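You operate a simulated robot arm through the tools that you are given. There is no shell and no other tool. Be economical: measure what you need, move in short steps, check, and stop when the job is done.

The job below is to be done with a simulated two-armed robot. You get a single attempt, and the scene is never put back.

Task
Split the funnel's grain between the green and white cups, then tip the green one into the mill.
Fine: each cup on the ring of its colour first; shut the gate; the empty cup goes on the brown mat. Set down upright: green cup, white cup, what you pick out.

Only the result counts: the job must be done as asked and must still hold three seconds after the hand-in. Knocking over, shifting, dropping, spilling or breaking anything else fails it.

Robot
Two 6-joint arms with fingered hands on one trunk, on a base that drives. Base frame: it is fixed to the floor where the robot stands at the start and does not move with it; the origin is under the middle of the robot, x ahead of it, y to its left, z up. Readings come in cm, degrees, newtons and seconds.
The left shoulder is at the start at [5, 17, 101], the right one opposite. With the tool pointing down near the work surface each hand reaches from about 52 to 78 cm from the robot's upright axis, wherever it stands, measured 20 degrees to its own side. Places, roughly: divider funnel [70, 10, 100]; funnel gate [70, 20, 100]; green cup (6x6x9 cm) [80, 0, 90]; green ring of the divider funnel [60, 10, 90]; hand mill [70, 40, 100]; top of the brown rubber mat [60, 30, 90]; white cup (6x6x9 cm) [90, 20, 90]; white ring of the divider funnel [90, 10, 90]. Payload 3.5 kg a hand.
The TCP of each hand is the grasp point between the finger pads, 2.6 cm short of the fingertips. In the tool frame z runs along the fingers and y along their closing line. The gripper opens to 13.2 cm. The gripper's body begins 7.3 cm behind the TCP. The gripper is a hand of 3 fingers: y runs from the thumb to the fingers, the wrist lies at [0, 0, -23.4] in the tool frame.
Orientation is that of the tool frame in the base frame, as a unit quaternion [x, y, z, w]. With the fingers straight down and closing along the base's y, the tool's x points along the base's -x, its y along +y and its z along -z.

Tools
- The arms move only by the tool play_rows. It takes "left_increments", "right_increments" or both (then of equal length, played together; a hand with none holds still); each is a list of rows, each a list of 6 numbers: the shift along the base's x, y, z in units of 50 mm (1.0 is 50 mm), then the turn, a rotation vector about the base's x, y, z in units of 5 degrees (1.0 is 5 degrees). In form: [[dx, dy, dz, ax, ay, az], ...]. A call has 1 to 12 rows; each row shifts and turns the commanded pose from where the row before left it. A call with a number of a shift or a turn outside -1 to 1 is refused whole. A row lasts 0.2 s, in which the tool goes at most 5 cm and 8.6 degrees; a call with a longer step from one row to the next is refused whole. Where a pose cannot be reached the arm comes as near as it can. A force on the tool above 40 N (or 10 N above the force at the start of the call, whichever is more), or a blocked arm, ends the call early, and 0.2 s more pass. In this call time passes only in rows, and 0.2 s behind the last. The reply holds the time, the measured pose of the TCP, the force on the tool along the base axes, the opening and the grip force, in the units named above and with some noise, with the torque about the TCP (base axes, N m) and any sound that the robot's microphone picked up.
- Cameras (640 x 400 px; columns grow to the right, rows downward): "scene" is now at [4.09, 2.13, 160.91]; the picture's right is [0.29, -0.96, 0.00], its down [-0.64, -0.19, -0.75] and it looks along [0.72, 0.21, -0.67] (base axes); focal length 259 px, centre (320, 200). "left" rides on the left gripper at [-6.2, 0.3, -9.2] in its tool frame; the picture's right is [-0.05, -1.00, 0.00], its down [0.83, -0.04, -0.56] and it looks along [0.55, -0.03, 0.83] (tool axes); focal length 230 px, centre (320, 200). "right" rides on the right gripper at [6.2, 0.3, -9.2] in its tool frame; the picture's right is [-0.05, 1.00, 0.00], its down [-0.83, -0.04, -0.56] and it looks along [-0.55, -0.03, 0.83] (tool axes); focal length 230 px, centre (320, 200). There is no depth. A picture from a camera that has moved, and an enlarged one, comes with that camera's place and axes in the base frame and with its lens.
- camera(camera): a new picture of that camera. No time passes.
- raise_lower(by): slides the trunk up (or, below 0, down) by that many cm; the arms and the scene camera ride with it, the base frame stays. It gives what a move gives, with no picture.
- drive_base(legs): drives the robot by 1 to 6 legs, each [ahead, left, turn to the left] in cm, cm and degrees, along the robot's own axes; the way and the turn of a leg run together, so that a leg with both is an arc; at most 150 cm and 180 degrees a leg. The arms and the cameras ride along, it lands a little off, and it stops where it bumps. It gives what a move gives.
- finger_targets(finger1, finger2, thumb_bend, hand): sets how far each is bent, from 0 (flat) to 100 (curled in); at 30 the hand is open as for a grip, at 70 the pads meet at the TCP. One left out holds its place. A second passes; each finger stops where it meets its share of the squeeze, and holds until it gets a number again. It is the only way to open and close the hand. It gives what a move gives, with no picture; readings hold the bend of each and the force on the fingers (four entries, about 0 where the hand has none), thumb and palm.
- head_to(pan, tilt): turns the head with the scene camera to pan (to the left, within 86 degrees either way) and tilt (down, from -29 to 69), counted from straight ahead of the robot. It gives what a move gives.
- inspect(camera, box): a new picture of the part [left, top, right, bottom] of that camera's present view, enlarged. No time passes.
- close_job(): hands the job in; it is judged then, once.

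Go step by step. Nothing tells you exact positions but the pictures and the camera data: compare them with the known pose of the tool, close in by small moves and look again before you grip or let go. The budget is 120 turns and 92 pictures, counting those below and the enlarged ones. Unless the task says otherwise, let go and move clear before handing in, and close with one line.

The tools are called after "Call:" as name(argument=value, ...) on one line, values as JSON. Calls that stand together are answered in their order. play_rows: Moves the arms, as the interface text tells. Its arguments: {"type":"object","properties":{"left_increments":{"type":"array","items":{"type":"array","items":{"type":"number"}}},"right_increments":{"type":"array","items":{"type":"array","items":{"type":"number"}}}},"required":[]} The other tools are called the same way: raise_lower (by) slides the trunk up or down; finger_targets (finger1, finger2, thumb_bend, hand) moves the fingers one by one; drive_base (legs) drives the base; head_to (pan, tilt) turns the head that bears the scene camera; camera (camera) takes a picture; inspect (camera, box) takes an enlarged picture of a part of a camera's view; close_job () hands the job in.

At the start:

```text
time: 0.0
left_tool_pos: [55.75, 37.25, 114.95]
left_tcp_rot: [0.0, 1.0, 0.0, 0.001]
left_wrist_force: [0.2, -0.2, 0.7]
left_torque: [-0.02, -0.02, 0.03]
left_width: 13.22
left_grasp_force: 0.1
left_shape: jaw
left_bend: [30.0, 30.0, 30.0]
left_finger forces: [0.0, 0.0, 0.0, 0.0, 0.0, 0.0]
right_tool_pos: [66.24, -9.33, 99.91]
right_tcp_rot: [0.0, 1.0, 0.001, 0.0]
right_wrist_force: [0.8, 0.8, 0.4]
right_torque: [0.01, -0.02, 0.0]
right_width: 13.18
right_grasp_force: 0.0
right_shape: jaw
right_bend: [30.0, 30.0, 30.0]
right_finger forces: [0.0, 0.0, 0.0, 0.1, 0.1, 0.1]
trunk travel left (down, up): [-62.5, 8.5]
robot x, y, heading: [-0.01, -0.33, -0.2]
head pan, tilt: [16.6, 41.7]
```

scene: 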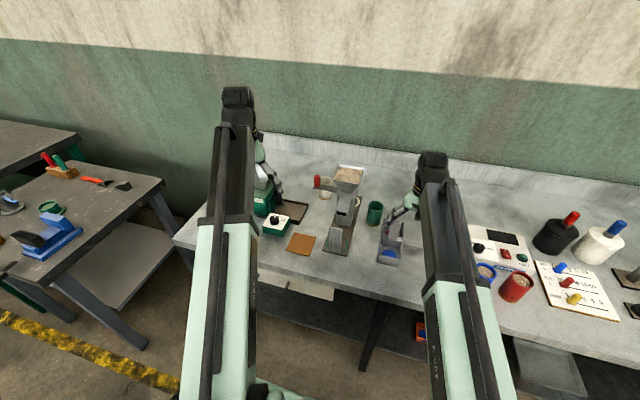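
right: 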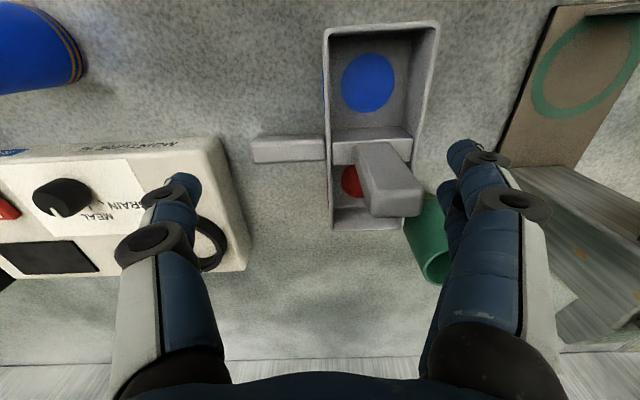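
left: 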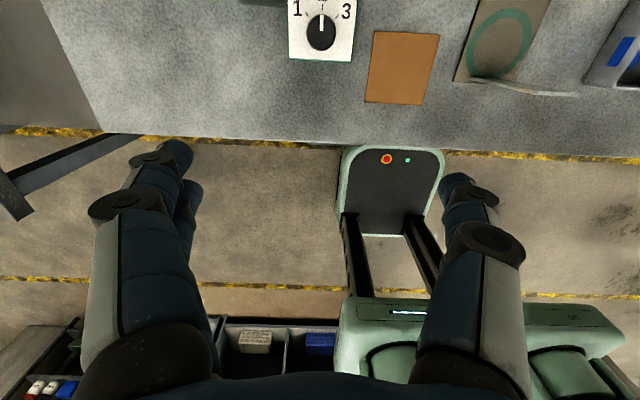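

I see the divider funnel mid-table with the hand mill to its left, and the green cup to the right of the funnel. I'll enlarge that part of the scene to locate everything.

Call:
inspect(camera="scene", box=[240, 150, 420, 270])

Call:
inspect(camera="scene", box=[300, 155, 390, 215])

```text
3.33 times, centred on (330, 210) of scene
camera zoom: at [4.09, 2.13, 160.91], right [0.29, -0.96, 0.0], down [-0.64, -0.19, -0.75], along [0.72, 0.21, -0.67], focal length 863 px, centre (287, 167)
```

zoom: 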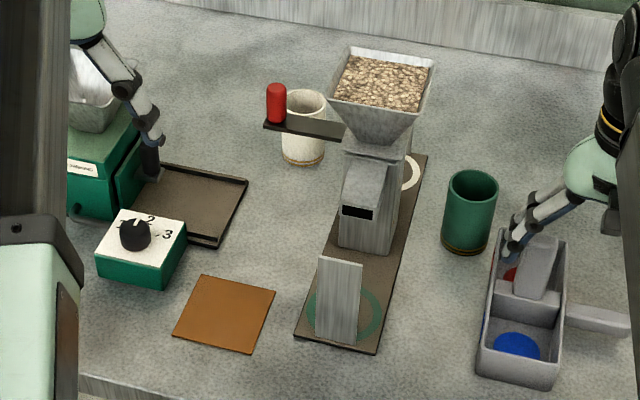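

```text
6.67 times, centred on (345, 185) of scene
camera zoom: at [4.09, 2.13, 160.91], right [0.29, -0.96, 0.0], down [-0.64, -0.19, -0.75], along [0.72, 0.21, -0.67], focal length 1726 px, centre (153, 300)
```

zoom: 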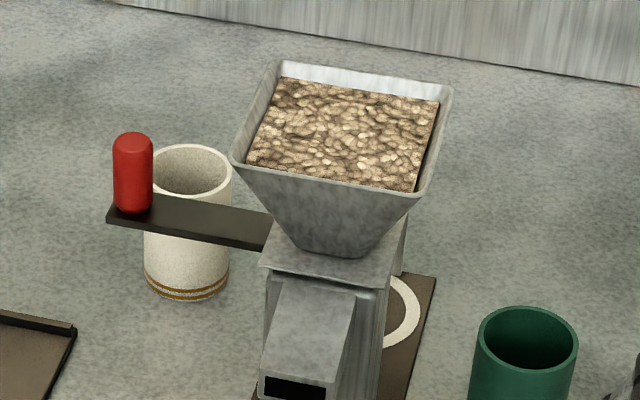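

Rough fixes: green cup about (78,2), white cup (87,24), green ring (63,13), white ring (87,12), mat (59.5,25.5), gate bar z≈101 ending at y≈25. I'll move the left arm aside for a clear view of the mill and gate.

Call:
play_rows(left_increments=[[0, 0.8, 0.5, 0, 0, 0], [0, 0.8, 0.5, 0, 0, 0], [0, 0.8, 0.5, 0, 0, 0], [0, 0.8, 0.5, 0, 0, 0]], right_increments=[[0, -0.8, 0.5, 0, 0, 0], [0, -0.8, 0.5, 0, 0, 0], [0, -0.8, 0, 0, 0, 0], [0, -0.8, 0, 0, 0, 0]])

Call:
inspect(camera="scene", box=[210, 140, 390, 260])

Call:
camera(camera="scene")

```text
time: 1.0
left_tool_pos: [56.18, 53.62, 121.03]
left_tcp_rot: [0.0, 1.0, 0.004, 0.005]
left_wrist_force: [0.7, -0.4, 0.2]
left_torque: [0.02, -0.03, -0.03]
left_width: 13.17
left_grasp_force: 0.1
left_shape: jaw
left_bend: [30.0, 30.0, 30.0]
left_finger forces: [0.1, 0.0, 0.0, 0.1, 0.0, 0.0]
left hand out of reach, approached as far as the arm can: row 2, 3, 4
right_tool_pos: [66.13, -25.57, 104.85]
right_tcp_rot: [0.001, 1.0, 0.0, -0.001]
right_wrist_force: [-0.6, 0.1, -0.4]
right_torque: [-0.01, -0.02, 0.01]
right_width: 13.2
right_grasp_force: 0.0
right_shape: jaw
right_bend: [30.0, 30.0, 30.0]
right_finger forces: [0.0, 0.0, 0.0, 0.0, 0.1, 0.0]
trunk travel left (down, up): [-62.5, 8.5]
robot x, y, heading: [-0.1, 0.09, -0.1]
head pan, tilt: [16.6, 41.7]
```

```text
3.33 times, centred on (300, 200) of scene
camera zoom: at [4.05, 2.11, 160.91], right [0.29, -0.96, 0.0], down [-0.64, -0.19, -0.75], along [0.72, 0.21, -0.67], focal length 863 px, centre (387, 200)
```

zoom: 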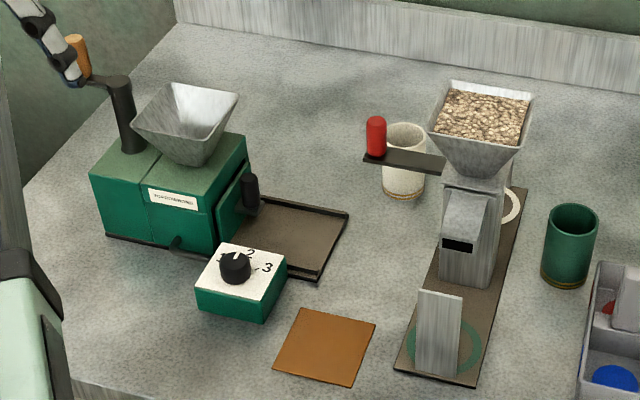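

```text
85 pictures are left
camera scene: at [4.05, 2.11, 160.91], right [0.29, -0.96, 0.0], down [-0.64, -0.19, -0.75], along [0.72, 0.21, -0.67], focal length 259 px, centre (320, 200)
```

scene: 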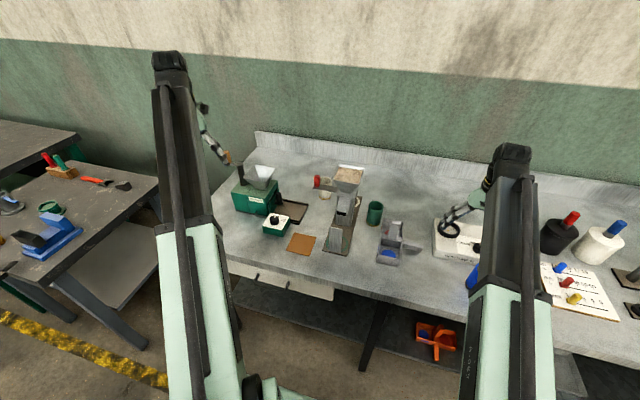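

The mill hopper is near (75,47), with the tray to its right. I'll look down to see how much room the base has ahead of it.

Call:
head_to(pan=0, tilt=69)

Call:
camera(camera="scene")

Call:
camera(camera="left")

Call:
camera(camera="right")

```text
time: 1.9
left_tool_pos: [56.21, 53.58, 120.91]
left_tcp_rot: [-0.001, 1.0, 0.003, 0.005]
left_wrist_force: [0.2, -0.1, -1.5]
left_torque: [0.01, -0.02, -0.01]
left_width: 13.21
left_grasp_force: 0.0
left_shape: jaw
left_bend: [30.0, 30.0, 30.0]
left_finger forces: [0.0, 0.0, 0.0, 0.0, 0.0, 0.0]
right_tool_pos: [66.23, -25.52, 104.77]
right_tcp_rot: [-0.001, 1.0, 0.0, -0.001]
right_wrist_force: [-0.9, -0.5, -0.2]
right_torque: [0.0, -0.01, 0.0]
right_width: 13.17
right_grasp_force: 0.0
right_shape: jaw
right_bend: [30.0, 30.0, 30.0]
right_finger forces: [0.2, 0.0, 0.0, 0.0, 0.0, 0.0]
trunk travel left (down, up): [-62.5, 8.5]
robot x, y, heading: [-0.23, -0.12, -0.4]
head pan, tilt: [0.0, 68.8]
```

```text
84 pictures are left
camera scene: at [1.65, -0.26, 157.55], right [0.0, -1.0, 0.0], down [-0.93, 0.0, -0.36], along [0.36, 0.0, -0.93], focal length 259 px, centre (320, 200)
```

scene: 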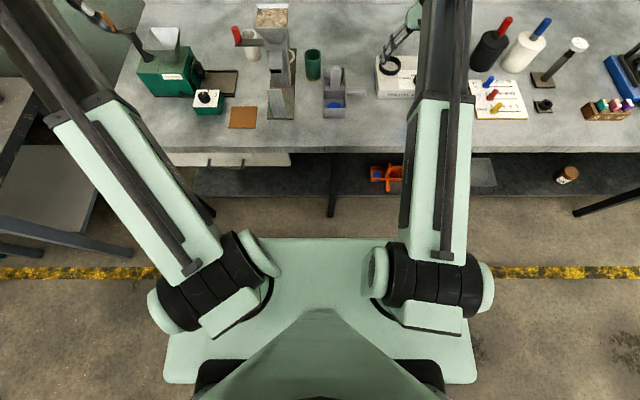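

```text
83 pictures are left
camera left: at [62.13, 53.86, 130.23], right [0.05, -1.0, -0.01], down [-0.84, -0.05, 0.55], along [-0.55, -0.02, -0.84], focal length 230 px, centre (320, 200)
```

left: 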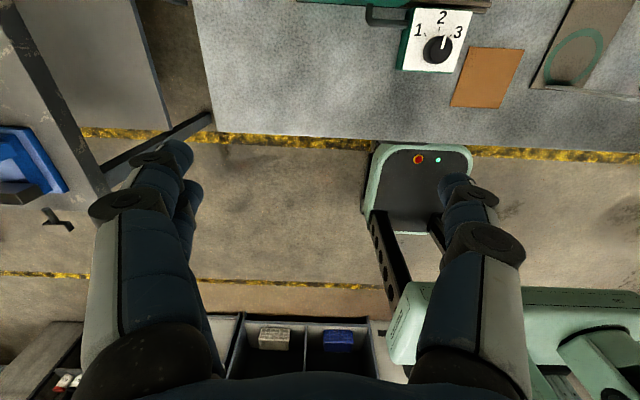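

```text
82 pictures are left
camera right: at [60.04, -25.19, 114.08], right [0.05, 1.0, 0.0], down [0.83, -0.04, 0.56], along [0.55, -0.03, -0.83], focal length 230 px, centre (320, 200)
```

right: 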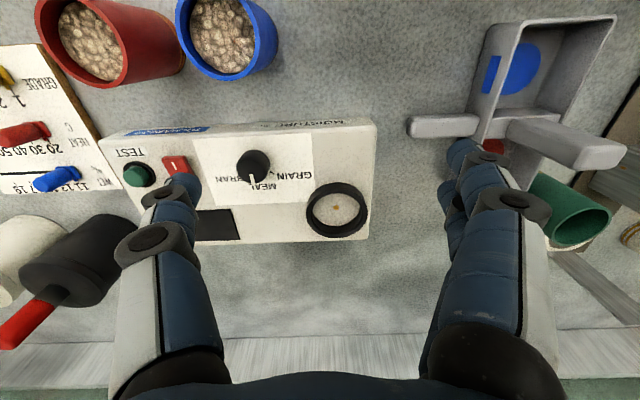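

The base front is at about x=32 and the table edge at about 46, so I can drive 9 cm ahead. That brings the cups into reach with the fingers pointing down.

Call:
drive_base(legs=[[9, 0, 0]])

Call:
head_to(pan=8, tilt=45)

Call:
inspect(camera="scene", box=[240, 120, 400, 220])

```text
time: 3.0
left_tool_pos: [65.27, 53.61, 120.94]
left_tcp_rot: [-0.001, 1.0, 0.004, 0.004]
left_wrist_force: [0.6, 0.6, -0.4]
left_torque: [-0.02, -0.01, -0.05]
left_width: 13.18
left_grasp_force: 0.0
left_shape: jaw
left_bend: [30.0, 30.0, 30.0]
left_finger forces: [0.0, 0.0, 0.0, 0.0, 0.0, 0.1]
right_tool_pos: [75.42, -25.42, 104.72]
right_tcp_rot: [0.0, 1.0, 0.0, -0.001]
right_wrist_force: [0.0, 0.7, 0.0]
right_torque: [0.0, 0.06, 0.01]
right_width: 13.21
right_grasp_force: 0.0
right_shape: jaw
right_bend: [30.0, 30.0, 30.0]
right_finger forces: [0.0, 0.0, 0.0, 0.0, 0.0, 0.1]
trunk travel left (down, up): [-62.5, 8.5]
robot x, y, heading: [8.7, -0.03, -0.0]
head pan, tilt: [0.0, 68.8]
```

```text
time: 3.9
left_tool_pos: [65.17, 53.69, 120.93]
left_tcp_rot: [-0.001, 1.0, 0.003, 0.005]
left_wrist_force: [0.2, 0.6, 0.0]
left_torque: [0.0, 0.02, 0.0]
left_width: 13.2
left_grasp_force: 0.1
left_shape: jaw
left_bend: [30.0, 30.0, 30.0]
left_finger forces: [0.1, 0.0, 0.1, 0.1, 0.1, 0.0]
right_tool_pos: [75.21, -25.53, 104.82]
right_tcp_rot: [0.0, 1.0, 0.0, 0.0]
right_wrist_force: [1.0, -0.4, -0.6]
right_torque: [0.0, 0.0, -0.01]
right_width: 13.2
right_grasp_force: 0.1
right_shape: jaw
right_bend: [30.0, 30.0, 30.0]
right_finger forces: [0.0, 0.0, 0.1, 0.1, 0.0, 0.0]
trunk travel left (down, up): [-62.5, 8.5]
robot x, y, heading: [8.98, -0.0, 0.2]
head pan, tilt: [8.0, 45.0]
```

```text
4.00 times, centred on (320, 170) of scene
camera zoom: at [13.15, 0.87, 160.43], right [0.14, -0.99, 0.0], down [-0.7, -0.1, -0.71], along [0.7, 0.1, -0.71], focal length 1036 px, centre (320, 320)
```

zoom: 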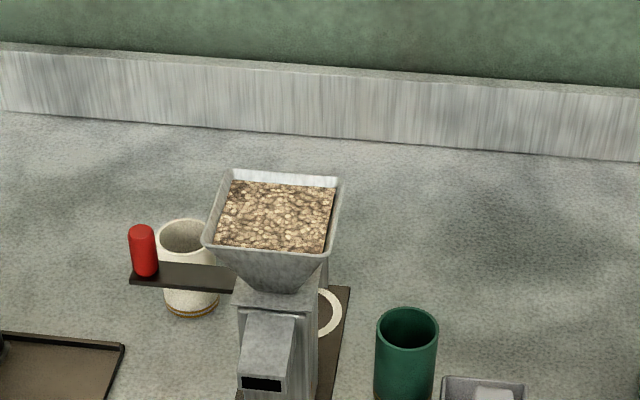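

Green cup confirmed at (78.3, 2.3). I'll bring the right hand over it, yawed 90° so that the body clears the funnel, and stay high.

Call:
play_rows(right_increments=[[0.03, 0.2, 0.4, 0, 0, 1], [0.03, 0.2, 0.4, 0, 0, 1], [0.03, 0.2, 0.4, 0, 0, 1], [0.03, 0.2, 0, 0, 0, 1], [0.03, 0.2, 0, 0, 0, 1], [0.03, 0.2, 0, 0, 0, 1], [0.03, 0.3, 0, 0, 0, 1], [0.03, 0.3, 0, 0, 0, 1], [0.03, 0.3, 0, 0, 0, 1], [0.03, 0.3, 0, 0, 0, 1], [0.03, 0.3, 0, 0, 0, 1], [0.03, 0.3, 0, 0, 0, 1]])

Call:
play_rows(right_increments=[[0.04, 0.42, 0, 0, 0, 1], [0.04, 0.42, 0, 0, 0, 1], [0.04, 0.42, 0, 0, 0, 1], [0.04, 0.42, 0, 0, 0, 1], [0.04, 0.42, 0, 0, 0, 1], [0.04, 0.42, 0, 0, 0, 1]])

Call:
camera(camera="right")

Call:
camera(camera="scene")

```text
time: 6.5
left_tool_pos: [65.21, 53.67, 120.99]
left_tcp_rot: [-0.001, 1.0, 0.002, 0.004]
left_wrist_force: [0.0, -1.2, 0.4]
left_torque: [0.01, -0.01, 0.0]
left_width: 13.2
left_grasp_force: 0.0
left_shape: jaw
left_bend: [30.0, 30.0, 30.0]
left_finger forces: [0.0, 0.0, 0.1, 0.1, 0.1, 0.0]
right_tool_pos: [77.1, -10.32, 110.85]
right_tcp_rot: [-0.501, 0.865, 0.0, 0.0]
right_wrist_force: [0.5, 0.4, 0.3]
right_torque: [0.0, -0.01, -0.02]
right_width: 13.19
right_grasp_force: 0.1
right_shape: jaw
right_bend: [30.0, 30.0, 30.0]
right_finger forces: [0.0, 0.0, 0.0, 0.1, 0.0, 0.0]
trunk travel left (down, up): [-62.5, 8.5]
robot x, y, heading: [9.28, -0.23, 0.1]
head pan, tilt: [8.0, 45.0]
```

```text
time: 7.9
left_tool_pos: [65.13, 53.67, 121.12]
left_tcp_rot: [-0.001, 1.0, 0.004, 0.005]
left_wrist_force: [1.1, -0.2, 0.5]
left_torque: [0.01, 0.01, 0.03]
left_width: 13.18
left_grasp_force: 0.1
left_shape: jaw
left_bend: [30.0, 30.0, 30.0]
left_finger forces: [0.0, 0.0, 0.0, 0.0, 0.0, 0.0]
right_tool_pos: [78.0, 2.17, 110.75]
right_tcp_rot: [0.708, -0.707, 0.001, -0.001]
right_wrist_force: [0.1, -0.1, -0.2]
right_torque: [-0.02, 0.04, 0.01]
right_width: 13.17
right_grasp_force: 0.0
right_shape: jaw
right_bend: [30.0, 30.0, 30.0]
right_finger forces: [0.0, 0.0, 0.0, 0.1, 0.1, 0.1]
right hand out of reach, approached as far as the arm can: row 6
trunk travel left (down, up): [-62.5, 8.5]
robot x, y, heading: [9.16, 0.21, 0.0]
head pan, tilt: [8.0, 45.0]
```

```text
80 pictures are left
camera right: at [77.63, -4.0, 120.0], right [-1.0, 0.05, 0.0], down [0.04, 0.83, 0.56], along [0.03, 0.55, -0.83], focal length 230 px, centre (320, 200)
```

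right: 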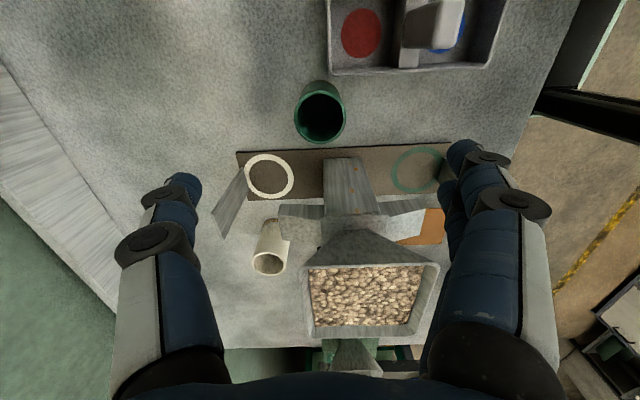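

```text
79 pictures are left
camera scene: at [13.13, 0.9, 160.43], right [0.14, -0.99, 0.0], down [-0.7, -0.1, -0.71], along [0.7, 0.1, -0.71], focal length 259 px, centre (320, 200)
```

scene: 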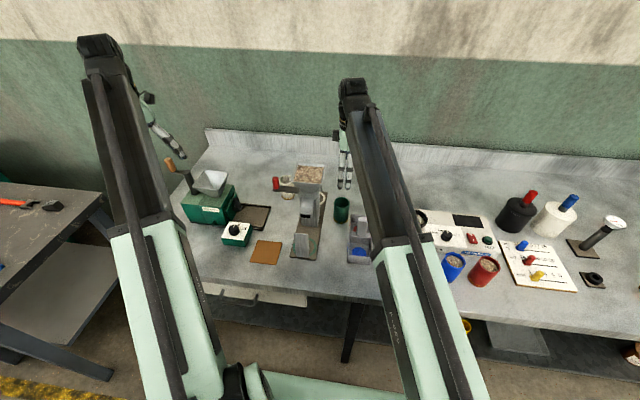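

The view shows fence plates outside both rings, so each cup has to go down vertically with the fingers closing along y. I'll creep 4 cm closer and raise the trunk for reach and elbow clearance.

Call:
drive_base(legs=[[4, 0, 0]])

Call:
raise_lower(by=8)

Call:
inspect(camera="right", box=[200, 60, 460, 340])

```text
time: 8.8
left_tool_pos: [69.31, 53.79, 120.87]
left_tcp_rot: [-0.001, 1.0, 0.004, 0.003]
left_wrist_force: [0.2, -0.1, -0.4]
left_torque: [0.02, 0.05, 0.01]
left_width: 13.2
left_grasp_force: 0.1
left_shape: jaw
left_bend: [30.0, 30.0, 30.0]
left_finger forces: [0.0, 0.1, 0.1, 0.1, 0.0, 0.1]
right_tool_pos: [82.22, 2.19, 110.62]
right_tcp_rot: [0.708, -0.706, 0.0, 0.0]
right_wrist_force: [-0.3, -0.4, 0.4]
right_torque: [0.01, 0.03, -0.01]
right_width: 13.17
right_grasp_force: 0.1
right_shape: jaw
right_bend: [30.0, 30.0, 30.0]
right_finger forces: [0.1, 0.0, 0.1, 0.1, 0.0, 0.0]
trunk travel left (down, up): [-62.5, 8.5]
robot x, y, heading: [13.04, 0.04, 0.2]
head pan, tilt: [8.0, 45.0]
```

```text
time: 9.9
left_tool_pos: [69.18, 53.62, 128.96]
left_tcp_rot: [-0.001, 1.0, 0.004, 0.005]
left_wrist_force: [-0.8, -0.2, -0.1]
left_torque: [0.02, -0.02, 0.0]
left_width: 13.18
left_grasp_force: 0.0
left_shape: jaw
left_bend: [30.0, 30.0, 30.0]
left_finger forces: [0.0, 0.1, 0.0, 0.0, 0.0, 0.0]
right_tool_pos: [81.97, 2.18, 118.69]
right_tcp_rot: [0.707, -0.707, 0.0, 0.0]
right_wrist_force: [0.6, -1.3, 0.7]
right_torque: [-0.02, -0.04, 0.01]
right_width: 13.17
right_grasp_force: 0.0
right_shape: jaw
right_bend: [30.0, 30.0, 30.0]
right_finger forces: [0.1, 0.0, 0.0, 0.0, 0.0, 0.0]
trunk travel left (down, up): [-70.5, 0.5]
robot x, y, heading: [12.89, -0.28, 0.1]
head pan, tilt: [8.0, 45.0]
```

```text
1.43 times, centred on (330, 200) of right
camera zoom: at [81.65, -4.02, 127.96], right [-1.0, 0.05, 0.0], down [0.04, 0.83, 0.56], along [0.03, 0.55, -0.83], focal length 329 px, centre (306, 200)
```

zoom: 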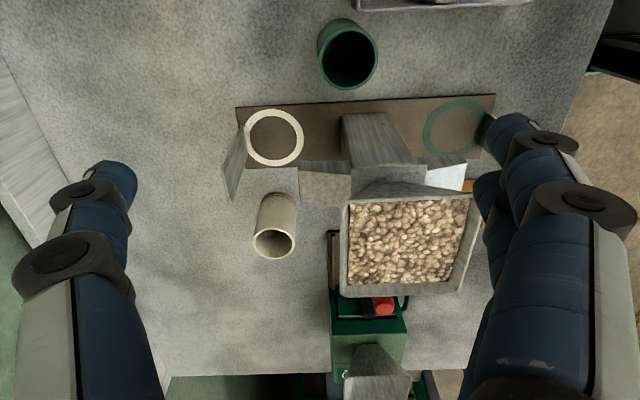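

The numbers agree: green cup (78.1, 2.35), green ring (62.6, 13.0), white ring (86.9, 13.05). I'll bring the right hand down over the green cup.

Call:
play_rows(right_increments=[[-0.4, 0.03, 0, 0, 0, 0], [-0.38, 0, -0.2, 0, 0, 0], [0, 0, -0.8, 0, 0, 0], [0, 0, -0.8, 0, 0, 0], [0, 0, -0.8, 0, 0, 0], [0, 0, -0.8, 0, 0, 0]])

Call:
camera(camera="right")

Call:
inspect(camera="scene", box=[270, 150, 430, 270])

```text
time: 11.3
left_tool_pos: [69.1, 53.78, 128.98]
left_tcp_rot: [-0.001, 1.0, 0.004, 0.004]
left_wrist_force: [0.0, 0.3, -0.1]
left_torque: [-0.01, -0.01, 0.01]
left_width: 13.18
left_grasp_force: 0.2
left_shape: jaw
left_bend: [30.0, 30.0, 30.0]
left_finger forces: [0.0, 0.0, 0.0, 0.0, 0.1, 0.1]
right_tool_pos: [78.15, 2.21, 101.8]
right_tcp_rot: [0.708, -0.706, 0.001, 0.0]
right_wrist_force: [-0.3, 0.2, 0.8]
right_torque: [-0.04, -0.03, -0.02]
right_width: 13.2
right_grasp_force: 0.0
right_shape: jaw
right_bend: [30.0, 30.0, 30.0]
right_finger forces: [0.0, 0.0, 0.0, 0.1, 0.1, 0.0]
trunk travel left (down, up): [-70.5, 0.5]
robot x, y, heading: [13.04, -0.09, -0.0]
head pan, tilt: [8.0, 45.0]
```

```text
77 pictures are left
camera right: at [77.85, -3.88, 111.08], right [-1.0, 0.05, 0.0], down [0.04, 0.83, 0.56], along [0.03, 0.56, -0.83], focal length 230 px, centre (320, 200)
```

right: 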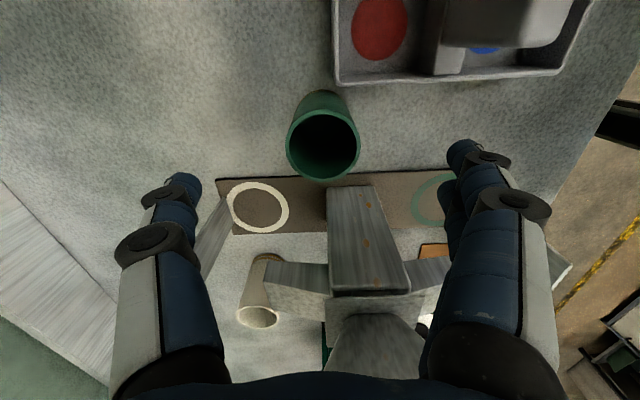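

```text
3.33 times, centred on (350, 210) of scene
camera zoom: at [17.15, 0.89, 168.44], right [0.14, -0.99, 0.0], down [-0.7, -0.1, -0.71], along [0.7, 0.1, -0.71], focal length 863 px, centre (220, 167)
```

zoom: 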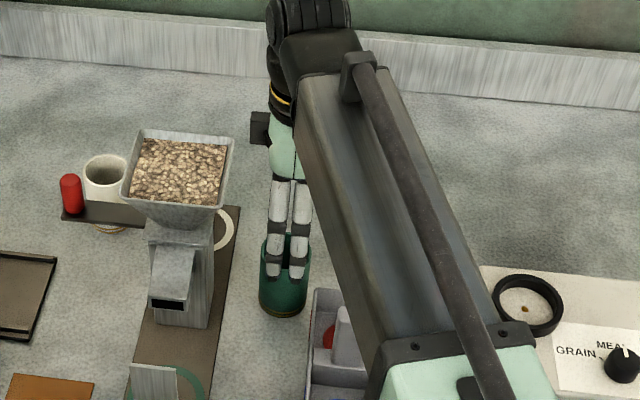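

The hand is centred over the green cup. I'll descend to grip height and check.

Call:
play_rows(right_increments=[[0, 0.02, -0.6, 0, 0, 0], [0, 0, -0.6, 0, 0, 0], [0, 0, -0.6, 0, 0, 0]])

Call:
camera(camera="right")

```text
time: 12.1
left_tool_pos: [69.06, 53.65, 128.88]
left_tcp_rot: [-0.001, 1.0, 0.003, 0.004]
left_wrist_force: [-0.4, 0.0, 0.0]
left_torque: [-0.01, 0.05, -0.02]
left_width: 13.17
left_grasp_force: 0.0
left_shape: jaw
left_bend: [30.0, 30.0, 30.0]
left_finger forces: [0.0, 0.0, 0.0, 0.0, 0.0, 0.0]
right_tool_pos: [78.08, 2.45, 92.51]
right_tcp_rot: [0.707, -0.707, 0.0, 0.0]
right_wrist_force: [0.5, -0.4, -0.2]
right_torque: [-0.04, 0.0, 0.0]
right_width: 13.19
right_grasp_force: 0.2
right_shape: jaw
right_bend: [30.0, 30.0, 30.0]
right_finger forces: [0.1, 0.0, 0.1, 0.1, 0.0, 0.0]
trunk travel left (down, up): [-70.5, 0.5]
robot x, y, heading: [12.69, 0.06, 0.2]
head pan, tilt: [8.0, 45.0]
```

```text
75 pictures are left
camera right: at [77.89, -3.8, 101.93], right [-1.0, 0.05, 0.0], down [0.04, 0.83, 0.56], along [0.03, 0.55, -0.83], focal length 230 px, centre (320, 200)
```

right: 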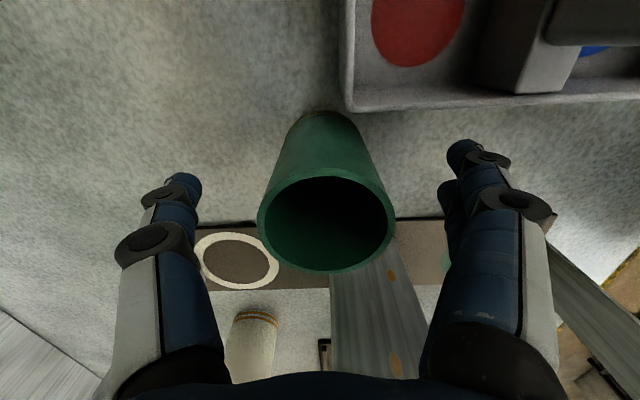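

The cup mouth is at about (77.9, 2.0), so I'll nudge slightly and close.

Call:
play_rows(right_increments=[[-0.02, -0.08, 0, 0, 0, 0]])

Call:
finger_targets(hand="right", finger1=62, finger2=62, thumb_bend=62)

Call:
camera(camera="right")

```text
time: 12.5
left_tool_pos: [69.17, 53.69, 129.03]
left_tcp_rot: [-0.001, 1.0, 0.003, 0.004]
left_wrist_force: [0.3, -0.2, 0.7]
left_torque: [-0.02, -0.01, -0.03]
left_width: 13.16
left_grasp_force: 0.0
left_shape: jaw
left_bend: [30.0, 30.0, 30.0]
left_finger forces: [0.0, 0.0, 0.1, 0.0, 0.0, 0.0]
right_tool_pos: [78.12, 1.94, 92.77]
right_tcp_rot: [0.707, -0.707, 0.0, -0.001]
right_wrist_force: [-0.8, -0.2, 0.6]
right_torque: [0.0, 0.02, 0.03]
right_width: 13.19
right_grasp_force: 0.0
right_shape: jaw
right_bend: [30.0, 30.0, 30.0]
right_finger forces: [0.0, 0.0, 0.0, 0.0, 0.1, 0.0]
trunk travel left (down, up): [-70.5, 0.5]
robot x, y, heading: [12.54, -0.04, 0.3]
head pan, tilt: [8.0, 45.0]
```

```text
time: 13.5
left_tool_pos: [69.08, 53.9, 129.08]
left_tcp_rot: [-0.002, 1.0, 0.003, 0.005]
left_wrist_force: [0.1, 0.5, 0.2]
left_torque: [-0.02, 0.03, -0.03]
left_width: 13.2
left_grasp_force: 0.0
left_shape: jaw
left_bend: [30.0, 30.0, 30.0]
left_finger forces: [0.0, 0.0, 0.0, 0.0, 0.0, 0.0]
right_tool_pos: [78.02, 2.09, 92.72]
right_tcp_rot: [0.707, -0.707, 0.0, -0.001]
right_wrist_force: [0.6, 0.3, 0.3]
right_torque: [0.01, -0.03, 0.01]
right_width: 4.96
right_grasp_force: 9.0
right_shape: fingers
right_bend: [56.0, 55.0, 58.0]
right_finger forces: [3.9, 5.6, 0.0, 0.0, 9.4, 0.1]
trunk travel left (down, up): [-70.5, 0.5]
robot x, y, heading: [12.98, -0.06, 0.2]
head pan, tilt: [8.0, 45.0]
```

```text
74 pictures are left
camera right: at [77.73, -4.2, 101.98], right [-1.0, 0.05, 0.0], down [0.04, 0.83, 0.56], along [0.03, 0.55, -0.83], focal length 230 px, centre (320, 200)
```

right: 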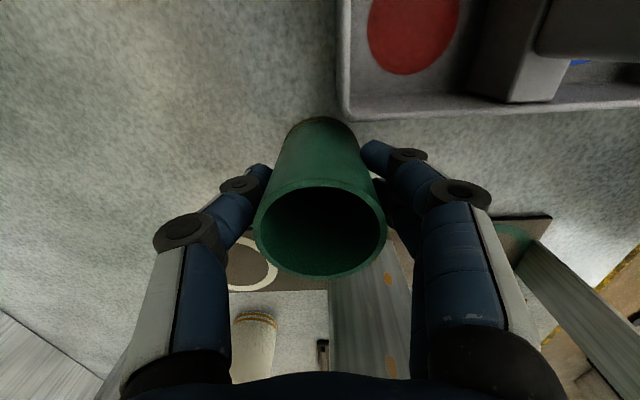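

The grip is firm at 9 N. I'll lift, move back to x≈62.6, and turn the yaw back so the fingers close along y.

Call:
play_rows(right_increments=[[0, 0, 0.3, 0, 0, 0], [0, 0, 0.6, 0, 0, 0], [0, 0, 0.9, 0, 0, 0], [0, 0, 0.9, 0, 0, 0], [0, 0, 0.4, 0, 0, 0], [-0.45, -0.1, 0, 0, 0, 0], [-0.45, -0.1, 0, 0, 0, 0], [-0.45, 0, 0, 0, 0, 0], [-0.45, 0, 0, 0, 0, 0], [-0.45, 0, 0, 0, 0, 0], [-0.45, 0, 0, 0, 0, 0], [-0.39, 0, 0, 0, 0, 0]])

Call:
play_rows(right_increments=[[0, 0, 0, 0, 0, -1], [0, 0, 0, 0, 0, -1], [0, 0, 0, 0, 0, -1], [0, 0, 0, 0, 0, -1], [0, 0, 0, 0, 0, -1], [0, 0, 0, 0, 0, -1], [0, 0, 0, 0, 0, -1], [0, 0, 0, 0, 0, -1], [0, 0, 0, 0, 0, -1]])

Call:
play_rows(right_increments=[[0, 0, 0, 0, 0, -1], [0, 0, 0, 0, 0, -1], [0, 0, 0, 0, 0, -1], [0, 0, 0, 0, 0, -1], [0, 0, 0, 0, 0, -1], [0, 0, 0, 0, 0, -1], [0, 0, 0, 0, 0, -1], [0, 0, 0, 0, 0, -1], [0, 0, 0, 0, 0, -1]])

Call:
camera(camera="right")

Call:
camera(camera="scene")

```text
time: 16.1
left_tool_pos: [69.09, 53.71, 129.06]
left_tcp_rot: [-0.002, 1.0, 0.003, 0.005]
left_wrist_force: [0.3, -0.3, 0.2]
left_torque: [0.01, 0.01, 0.0]
left_width: 13.2
left_grasp_force: 0.0
left_shape: jaw
left_bend: [30.0, 30.0, 30.0]
left_finger forces: [0.0, 0.0, 0.0, 0.0, 0.0, 0.1]
right_tool_pos: [62.38, 1.05, 108.25]
right_tcp_rot: [0.708, -0.706, 0.0, -0.001]
right_wrist_force: [0.3, 0.0, -0.8]
right_torque: [0.02, -0.02, -0.01]
right_width: 4.95
right_grasp_force: 9.8
right_shape: fingers
right_bend: [57.0, 55.0, 58.0]
right_finger forces: [3.9, 5.5, 0.0, 0.0, 9.3, 0.1]
trunk travel left (down, up): [-70.5, 0.5]
robot x, y, heading: [12.85, -0.11, 0.0]
head pan, tilt: [8.0, 45.0]
```

```text
time: 18.1
left_tool_pos: [68.99, 53.69, 128.94]
left_tcp_rot: [0.0, 1.0, 0.003, 0.004]
left_wrist_force: [0.8, 0.2, -0.3]
left_torque: [-0.02, -0.01, 0.03]
left_width: 13.18
left_grasp_force: 0.1
left_shape: jaw
left_bend: [30.0, 30.0, 30.0]
left_finger forces: [0.1, 0.0, 0.0, 0.0, 0.1, 0.0]
right_tool_pos: [62.46, 1.09, 108.28]
right_tcp_rot: [-0.382, 0.924, 0.0, 0.0]
right_wrist_force: [-0.1, 0.7, -0.3]
right_torque: [0.02, -0.02, -0.02]
right_width: 4.98
right_grasp_force: 9.7
right_shape: fingers
right_bend: [57.0, 55.0, 58.0]
right_finger forces: [3.9, 5.5, 0.0, 0.0, 9.3, 0.0]
trunk travel left (down, up): [-70.5, 0.5]
robot x, y, heading: [12.7, 0.09, -0.0]
head pan, tilt: [8.0, 45.0]
```

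```text
time: 20.1
left_tool_pos: [69.13, 53.8, 128.97]
left_tcp_rot: [0.0, 1.0, 0.003, 0.004]
left_wrist_force: [0.3, -0.1, 0.6]
left_torque: [0.0, 0.0, 0.02]
left_width: 13.18
left_grasp_force: 0.0
left_shape: jaw
left_bend: [30.0, 30.0, 30.0]
left_finger forces: [0.1, 0.0, 0.0, 0.0, 0.0, 0.0]
right_tool_pos: [62.44, 1.04, 108.26]
right_tcp_rot: [0.0, 1.0, -0.001, 0.0]
right_wrist_force: [-0.3, 0.0, -0.7]
right_torque: [0.0, -0.04, 0.0]
right_width: 4.95
right_grasp_force: 9.6
right_shape: fingers
right_bend: [57.0, 55.0, 58.0]
right_finger forces: [3.8, 5.5, 0.0, 0.0, 9.3, 0.0]
trunk travel left (down, up): [-70.5, 0.5]
robot x, y, heading: [13.01, -0.03, 0.1]
head pan, tilt: [8.0, 45.0]
```

```text
73 pictures are left
camera right: at [56.32, 1.34, 117.45], right [0.05, 1.0, 0.0], down [0.83, -0.04, 0.56], along [0.55, -0.03, -0.83], focal length 230 px, centre (320, 200)
```

right: 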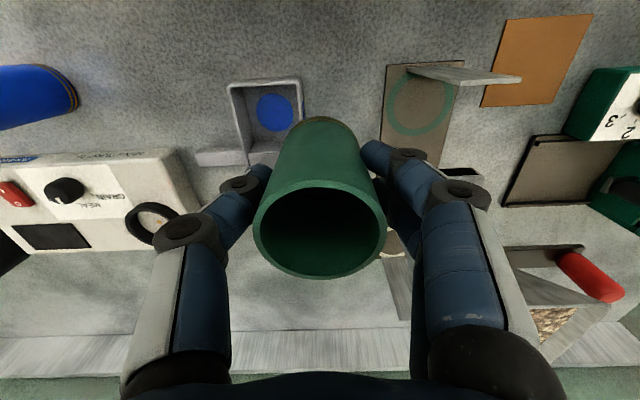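

```text
72 pictures are left
camera scene: at [17.13, 0.89, 168.43], right [0.14, -0.99, 0.0], down [-0.7, -0.1, -0.71], along [0.7, 0.1, -0.71], focal length 259 px, centre (320, 200)
```

scene: 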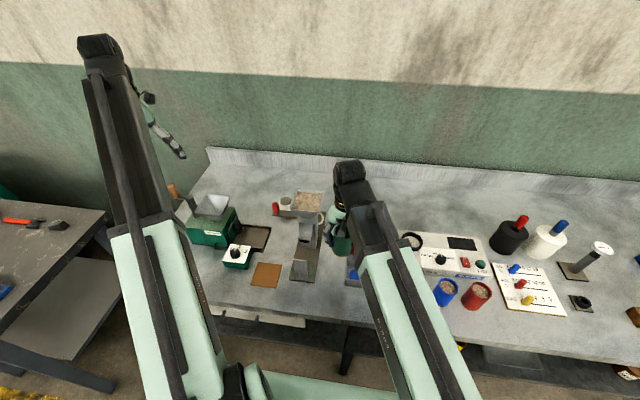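

The cup hangs upright and centred. I'll move it over the green ring at (62.8, 13.2), part-way down, and check the clearance to the fence and spout.

Call:
play_rows(right_increments=[[0.02, 0.6, 0, 0, 0, 0], [0.02, 0.6, 0, 0, 0, 0], [0.02, 0.6, 0, 0, 0, 0], [0, 0.6, 0, 0, 0, 0], [0, 0.03, -0.5, 0, 0, 0]])

Call:
camera(camera="right")

Call:
inspect(camera="scene", box=[240, 170, 380, 290])

```text
time: 21.3
left_tool_pos: [69.17, 53.76, 129.04]
left_tcp_rot: [-0.001, 1.0, 0.004, 0.004]
left_wrist_force: [-0.3, 0.0, -0.5]
left_torque: [0.01, 0.02, -0.01]
left_width: 13.19
left_grasp_force: 0.0
left_shape: jaw
left_bend: [30.0, 30.0, 30.0]
left_finger forces: [0.0, 0.0, 0.0, 0.1, 0.0, 0.0]
right_tool_pos: [62.94, 13.01, 105.75]
right_tcp_rot: [-0.001, 1.0, -0.002, 0.0]
right_wrist_force: [-0.3, 0.0, -1.1]
right_torque: [-0.01, 0.0, -0.01]
right_width: 4.97
right_grasp_force: 9.4
right_shape: fingers
right_bend: [57.0, 55.0, 58.0]
right_finger forces: [4.0, 5.6, 0.0, 0.0, 9.4, 0.0]
trunk travel left (down, up): [-70.5, 0.5]
robot x, y, heading: [13.12, -0.04, 0.0]
head pan, tilt: [8.0, 45.0]
```

```text
71 pictures are left
camera right: at [56.81, 13.49, 114.91], right [0.05, 1.0, 0.0], down [0.83, -0.04, 0.56], along [0.55, -0.03, -0.83], focal length 230 px, centre (320, 200)
```

right: 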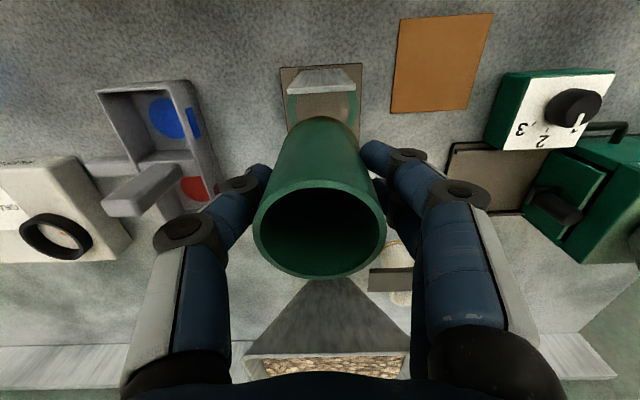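

```text
3.33 times, centred on (310, 230) of scene
camera zoom: at [17.15, 0.87, 168.44], right [0.14, -0.99, 0.0], down [-0.7, -0.1, -0.71], along [0.7, 0.1, -0.71], focal length 863 px, centre (353, 100)
```

zoom: 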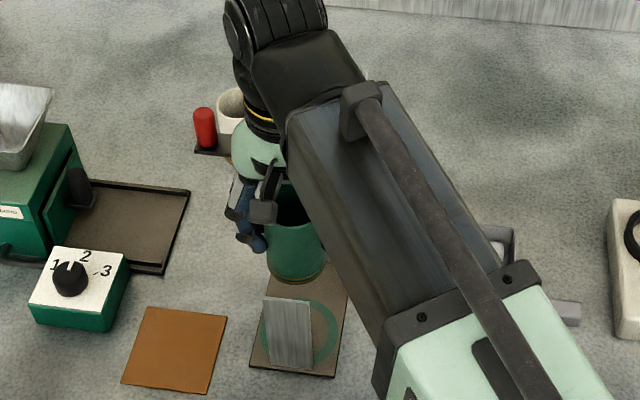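

Clearances look fine and the ring is about (62.9, 13.2). I'll lower to just above the base.

Call:
play_rows(right_increments=[[0, 0.04, -0.6, 0, 0, 0], [0, 0, -0.6, 0, 0, 0], [0, 0, -0.6, 0, 0, 0], [0, 0, -0.5, 0, 0, 0]])

Call:
camera(camera="right")

Call:
inspect(camera="scene", box=[240, 170, 380, 290])

```text
time: 22.3
left_tool_pos: [69.18, 53.9, 128.97]
left_tcp_rot: [-0.001, 1.0, 0.003, 0.004]
left_wrist_force: [-0.7, -0.4, -0.3]
left_torque: [-0.01, -0.01, 0.02]
left_width: 13.18
left_grasp_force: 0.0
left_shape: jaw
left_bend: [30.0, 30.0, 30.0]
left_finger forces: [0.0, 0.1, 0.0, 0.0, 0.0, 0.2]
right_tool_pos: [62.85, 13.16, 94.04]
right_tcp_rot: [-0.001, 1.0, -0.001, 0.0]
right_wrist_force: [-0.5, -0.5, -0.2]
right_torque: [0.01, 0.01, 0.01]
right_width: 4.99
right_grasp_force: 10.0
right_shape: fingers
right_bend: [57.0, 55.0, 58.0]
right_finger forces: [3.8, 5.6, 0.0, 0.0, 9.3, 0.1]
trunk travel left (down, up): [-70.5, 0.5]
robot x, y, heading: [12.99, -0.4, -0.1]
head pan, tilt: [8.0, 45.0]
```

```text
69 pictures are left
camera right: at [56.69, 13.61, 103.32], right [0.05, 1.0, 0.0], down [0.83, -0.04, 0.56], along [0.55, -0.03, -0.83], focal length 230 px, centre (320, 200)
```

right: 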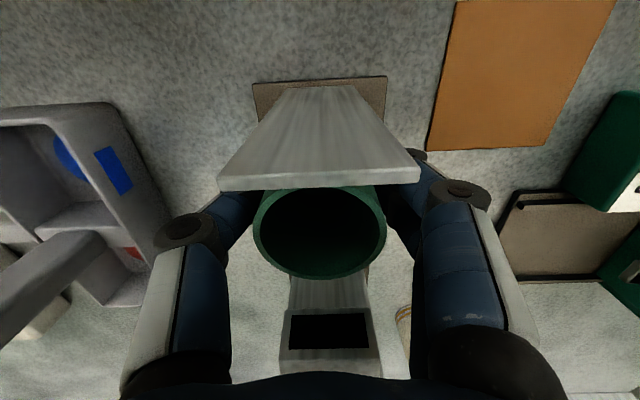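

```text
3.33 times, centred on (310, 230) of scene
camera zoom: at [17.14, 0.89, 168.44], right [0.14, -0.99, 0.0], down [-0.7, -0.1, -0.71], along [0.7, 0.1, -0.71], focal length 863 px, centre (353, 100)
```

zoom: 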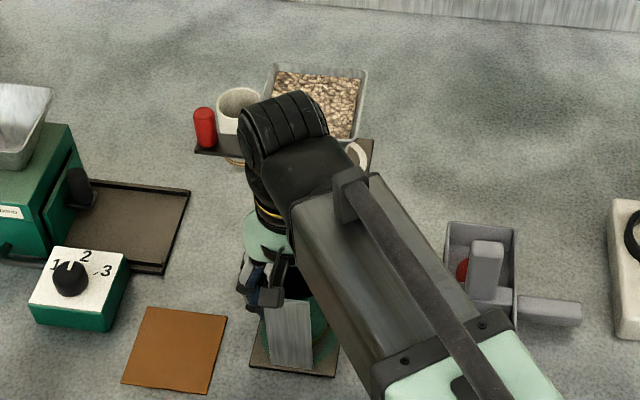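

The spout mouth lines up just beyond the cup. I'll settle the cup gently onto the ring.

Call:
play_rows(right_increments=[[0, 0.04, -0.05, 0, 0, 0], [0, 0, -0.05, 0, 0, 0], [0, 0, -0.04, 0, 0, 0]])

```text
time: 23.1
left_tool_pos: [69.02, 53.66, 128.98]
left_tcp_rot: [-0.001, 1.0, 0.003, 0.005]
left_wrist_force: [-0.5, 0.0, -0.5]
left_torque: [-0.03, 0.01, 0.03]
left_width: 13.17
left_grasp_force: 0.0
left_shape: jaw
left_bend: [30.0, 30.0, 30.0]
left_finger forces: [0.0, 0.0, 0.1, 0.1, 0.0, 0.1]
right_tool_pos: [62.73, 13.54, 93.41]
right_tcp_rot: [0.0, 1.0, -0.002, 0.0]
right_wrist_force: [-0.1, 0.6, -1.0]
right_torque: [-0.01, 0.0, 0.04]
right_width: 4.99
right_grasp_force: 9.3
right_shape: fingers
right_bend: [57.0, 55.0, 58.0]
right_finger forces: [3.9, 5.6, 0.0, 0.0, 9.3, 0.0]
trunk travel left (down, up): [-70.5, 0.5]
robot x, y, heading: [13.23, 0.23, 0.3]
head pan, tilt: [8.0, 45.0]
```

Call:
play_rows(right_increments=[[0, 0, -0.04, 0, 0, 0], [0, 0, -0.04, 0, 0, 0]])

```text
time: 23.7
left_tool_pos: [69.05, 53.69, 128.96]
left_tcp_rot: [-0.001, 1.0, 0.004, 0.004]
left_wrist_force: [0.9, 0.5, -0.8]
left_torque: [0.02, 0.0, 0.01]
left_width: 13.2
left_grasp_force: 0.0
left_shape: jaw
left_bend: [30.0, 30.0, 30.0]
left_finger forces: [0.0, 0.0, 0.0, 0.0, 0.0, 0.0]
right_tool_pos: [62.85, 13.54, 93.18]
right_tcp_rot: [-0.001, 1.0, 0.0, 0.001]
right_wrist_force: [-0.3, 0.2, 9.7]
right_torque: [0.0, 0.03, 0.0]
right_width: 4.96
right_grasp_force: 10.5
right_shape: fingers
right_bend: [57.0, 55.0, 58.0]
right_finger forces: [4.6, 6.2, 0.0, 0.0, 10.1, 0.0]
trunk travel left (down, up): [-70.5, 0.5]
robot x, y, heading: [13.17, -0.04, 0.2]
head pan, tilt: [8.0, 45.0]
```

The cup has touched down (9.7 N upward at z 93.2). I'll open the fingers and retreat straight up.

Call:
finger_targets(hand="right", finger1=35, finger2=35, thumb_bend=35)

Call:
play_rows(right_increments=[[0, 0, 0.6, 0, 0, 0], [0, 0, 0.8, 0, 0, 0], [0, 0, 0.8, 0, 0, 0], [-0.2, -0.4, 0.4, 0, 0, 0], [0, -0.8, 0, 0, 0, 0], [0, -0.8, 0, 0, 0, 0], [0, -0.8, 0, 0, 0, 0], [0, -0.8, 0, 0, 0, 0], [0, -0.8, 0, 0, 0, 0], [0, -0.8, 0, 0, 0, 0], [0, -0.8, 0, 0, 0, 0]])

Call:
inspect(camera="scene", box=[240, 170, 380, 290])

```text
time: 24.7
left_tool_pos: [69.07, 53.71, 128.88]
left_tcp_rot: [-0.001, 1.0, 0.004, 0.005]
left_wrist_force: [0.9, 0.5, -0.9]
left_torque: [0.02, 0.04, 0.0]
left_width: 13.2
left_grasp_force: 0.0
left_shape: jaw
left_bend: [30.0, 30.0, 30.0]
left_finger forces: [0.0, 0.0, 0.1, 0.0, 0.0, 0.0]
right_tool_pos: [62.8, 13.57, 93.11]
right_tcp_rot: [-0.001, 1.0, 0.0, 0.0]
right_wrist_force: [0.5, -0.1, 0.8]
right_torque: [-0.01, -0.02, 0.03]
right_width: 11.76
right_grasp_force: 0.1
right_shape: fingers
right_bend: [35.0, 35.0, 35.0]
right_finger forces: [0.0, 0.0, 0.1, 0.0, 0.0, 0.0]
trunk travel left (down, up): [-70.5, 0.5]
robot x, y, heading: [12.68, 0.04, 0.1]
head pan, tilt: [8.0, 45.0]
```

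```text
time: 27.1
left_tool_pos: [69.19, 53.67, 129.03]
left_tcp_rot: [0.0, 1.0, 0.005, 0.004]
left_wrist_force: [0.2, -0.2, 0.1]
left_torque: [0.01, 0.02, 0.05]
left_width: 13.21
left_grasp_force: 0.1
left_shape: jaw
left_bend: [30.0, 30.0, 30.0]
left_finger forces: [0.0, 0.0, 0.1, 0.0, 0.1, 0.0]
right_tool_pos: [61.73, -16.59, 106.11]
right_tcp_rot: [-0.001, 1.0, -0.002, 0.0]
right_wrist_force: [-0.2, -0.1, -0.1]
right_torque: [0.01, 0.02, -0.04]
right_width: 11.8
right_grasp_force: 0.2
right_shape: fingers
right_bend: [35.0, 35.0, 35.0]
right_finger forces: [0.0, 0.0, 0.0, 0.0, 0.1, 0.1]
trunk travel left (down, up): [-70.5, 0.5]
robot x, y, heading: [12.99, 0.29, -0.0]
head pan, tilt: [8.0, 45.0]
```

```text
3.33 times, centred on (310, 230) of scene
camera zoom: at [17.14, 0.82, 168.44], right [0.14, -0.99, 0.0], down [-0.7, -0.1, -0.71], along [0.7, 0.1, -0.71], focal length 863 px, centre (353, 100)
```

zoom: 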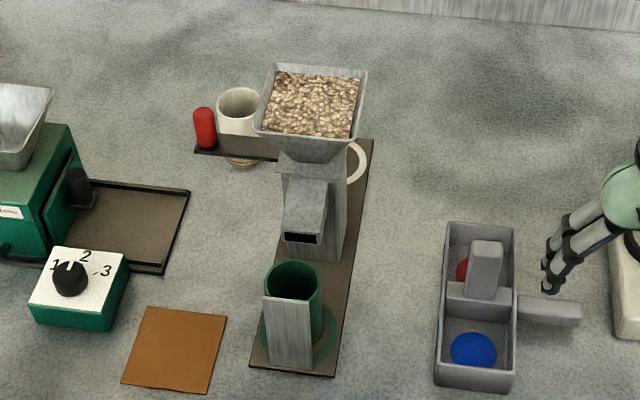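

The green cup stands near the ring, so I'll take a closer look at its centring.

Call:
inspect(camera="scene", box=[285, 215, 335, 255])

```text
10.00 times, centred on (310, 235) of scene
camera zoom: at [17.14, 0.82, 168.44], right [0.14, -0.99, 0.0], down [-0.7, -0.1, -0.71], along [0.7, 0.1, -0.71], focal length 2589 px, centre (420, -150)
```

zoom: 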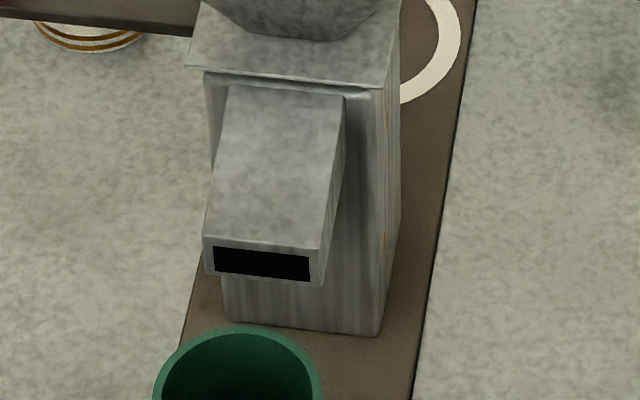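

Call:
inspect(camera="scene", box=[285, 245, 335, 285])

```text
10.00 times, centred on (310, 265) of scene
camera zoom: at [17.14, 0.82, 168.44], right [0.14, -0.99, 0.0], down [-0.7, -0.1, -0.71], along [0.7, 0.1, -0.71], focal length 2589 px, centre (420, -450)
```

zoom: 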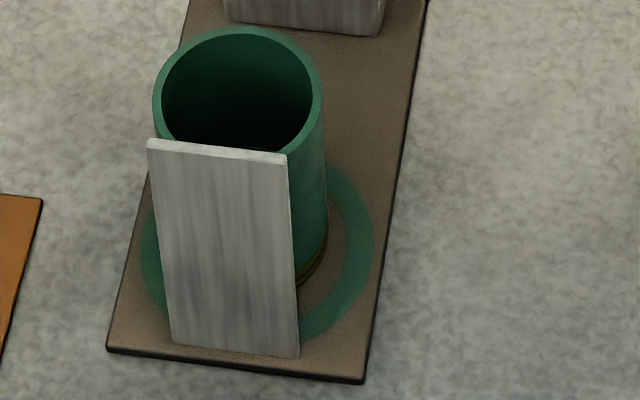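

The green cup is within about half a cm of the ring centre, which is good. Next, the left hand goes over the white cup.

Call:
play_rows(left_increments=[[0.2, -0.8, 0, 0, 0, 0], [0.4, -0.8, 0, 0, 0, 0], [0.4, -0.8, 0, 0, 0, 0], [0.5, -0.8, 0, 0, 0, 0], [0.5, -0.8, -0.2, 0, 0, 0], [0.5, -0.7, -0.4, 0, 0, 0], [0.5, -0.6, -0.5, 0, 0, 0], [0.5, -0.6, -0.5, 0, 0, 0], [0.18, 0, -0.8, 0, 0, 0], [0, 0, -0.8, 0, 0, 0], [0, 0, -0.8, 0, 0, 0]])

Call:
camera(camera="left")

Call:
inspect(camera="scene", box=[220, 120, 380, 240])

```text
time: 29.5
left_tool_pos: [84.99, 23.79, 107.99]
left_tcp_rot: [-0.001, 1.0, 0.003, 0.005]
left_wrist_force: [0.0, -0.1, -0.7]
left_torque: [0.0, 0.0, 0.0]
left_width: 13.18
left_grasp_force: 0.1
left_shape: jaw
left_bend: [30.0, 30.0, 30.0]
left_finger forces: [0.0, 0.1, 0.0, 0.0, 0.0, 0.0]
left hand out of reach, approached as far as the arm can: row 6, 7, 8
right_tool_pos: [61.71, -16.59, 106.23]
right_tcp_rot: [-0.001, 1.0, -0.001, -0.001]
right_wrist_force: [0.1, 0.5, -0.1]
right_torque: [0.04, 0.01, -0.02]
right_width: 11.77
right_grasp_force: 0.0
right_shape: fingers
right_bend: [35.0, 35.0, 35.0]
right_finger forces: [0.0, 0.1, 0.0, 0.0, 0.0, 0.0]
trunk travel left (down, up): [-70.5, 0.5]
robot x, y, heading: [12.77, 0.19, 0.3]
head pan, tilt: [8.0, 45.0]
```

```text
64 pictures are left
camera left: at [90.96, 23.93, 117.35], right [0.05, -1.0, -0.01], down [-0.84, -0.05, 0.55], along [-0.55, -0.02, -0.84], focal length 230 px, centre (320, 200)
```

left: 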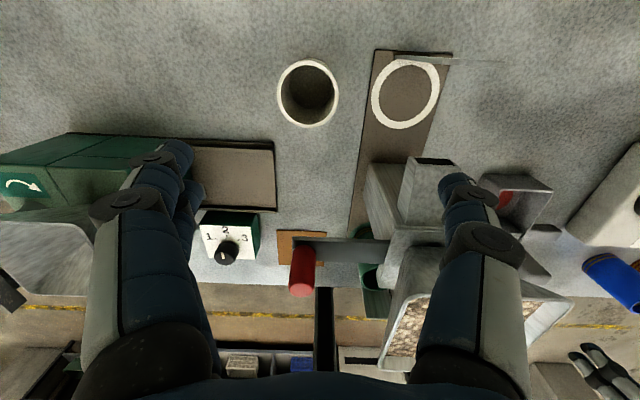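

```text
3.33 times, centred on (300, 180) of scene
camera zoom: at [17.17, 0.91, 168.44], right [0.14, -0.99, 0.0], down [-0.7, -0.1, -0.71], along [0.7, 0.1, -0.71], focal length 863 px, centre (387, 267)
```

zoom: 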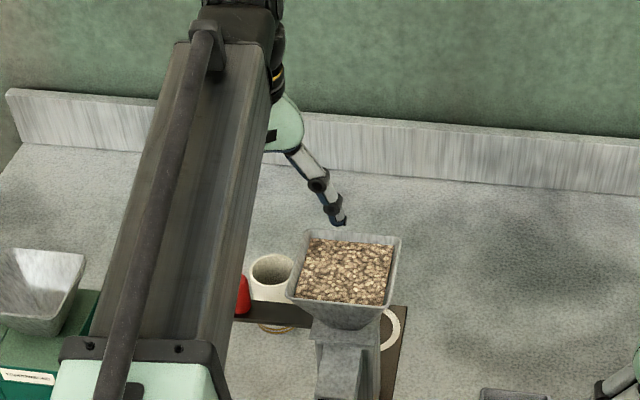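

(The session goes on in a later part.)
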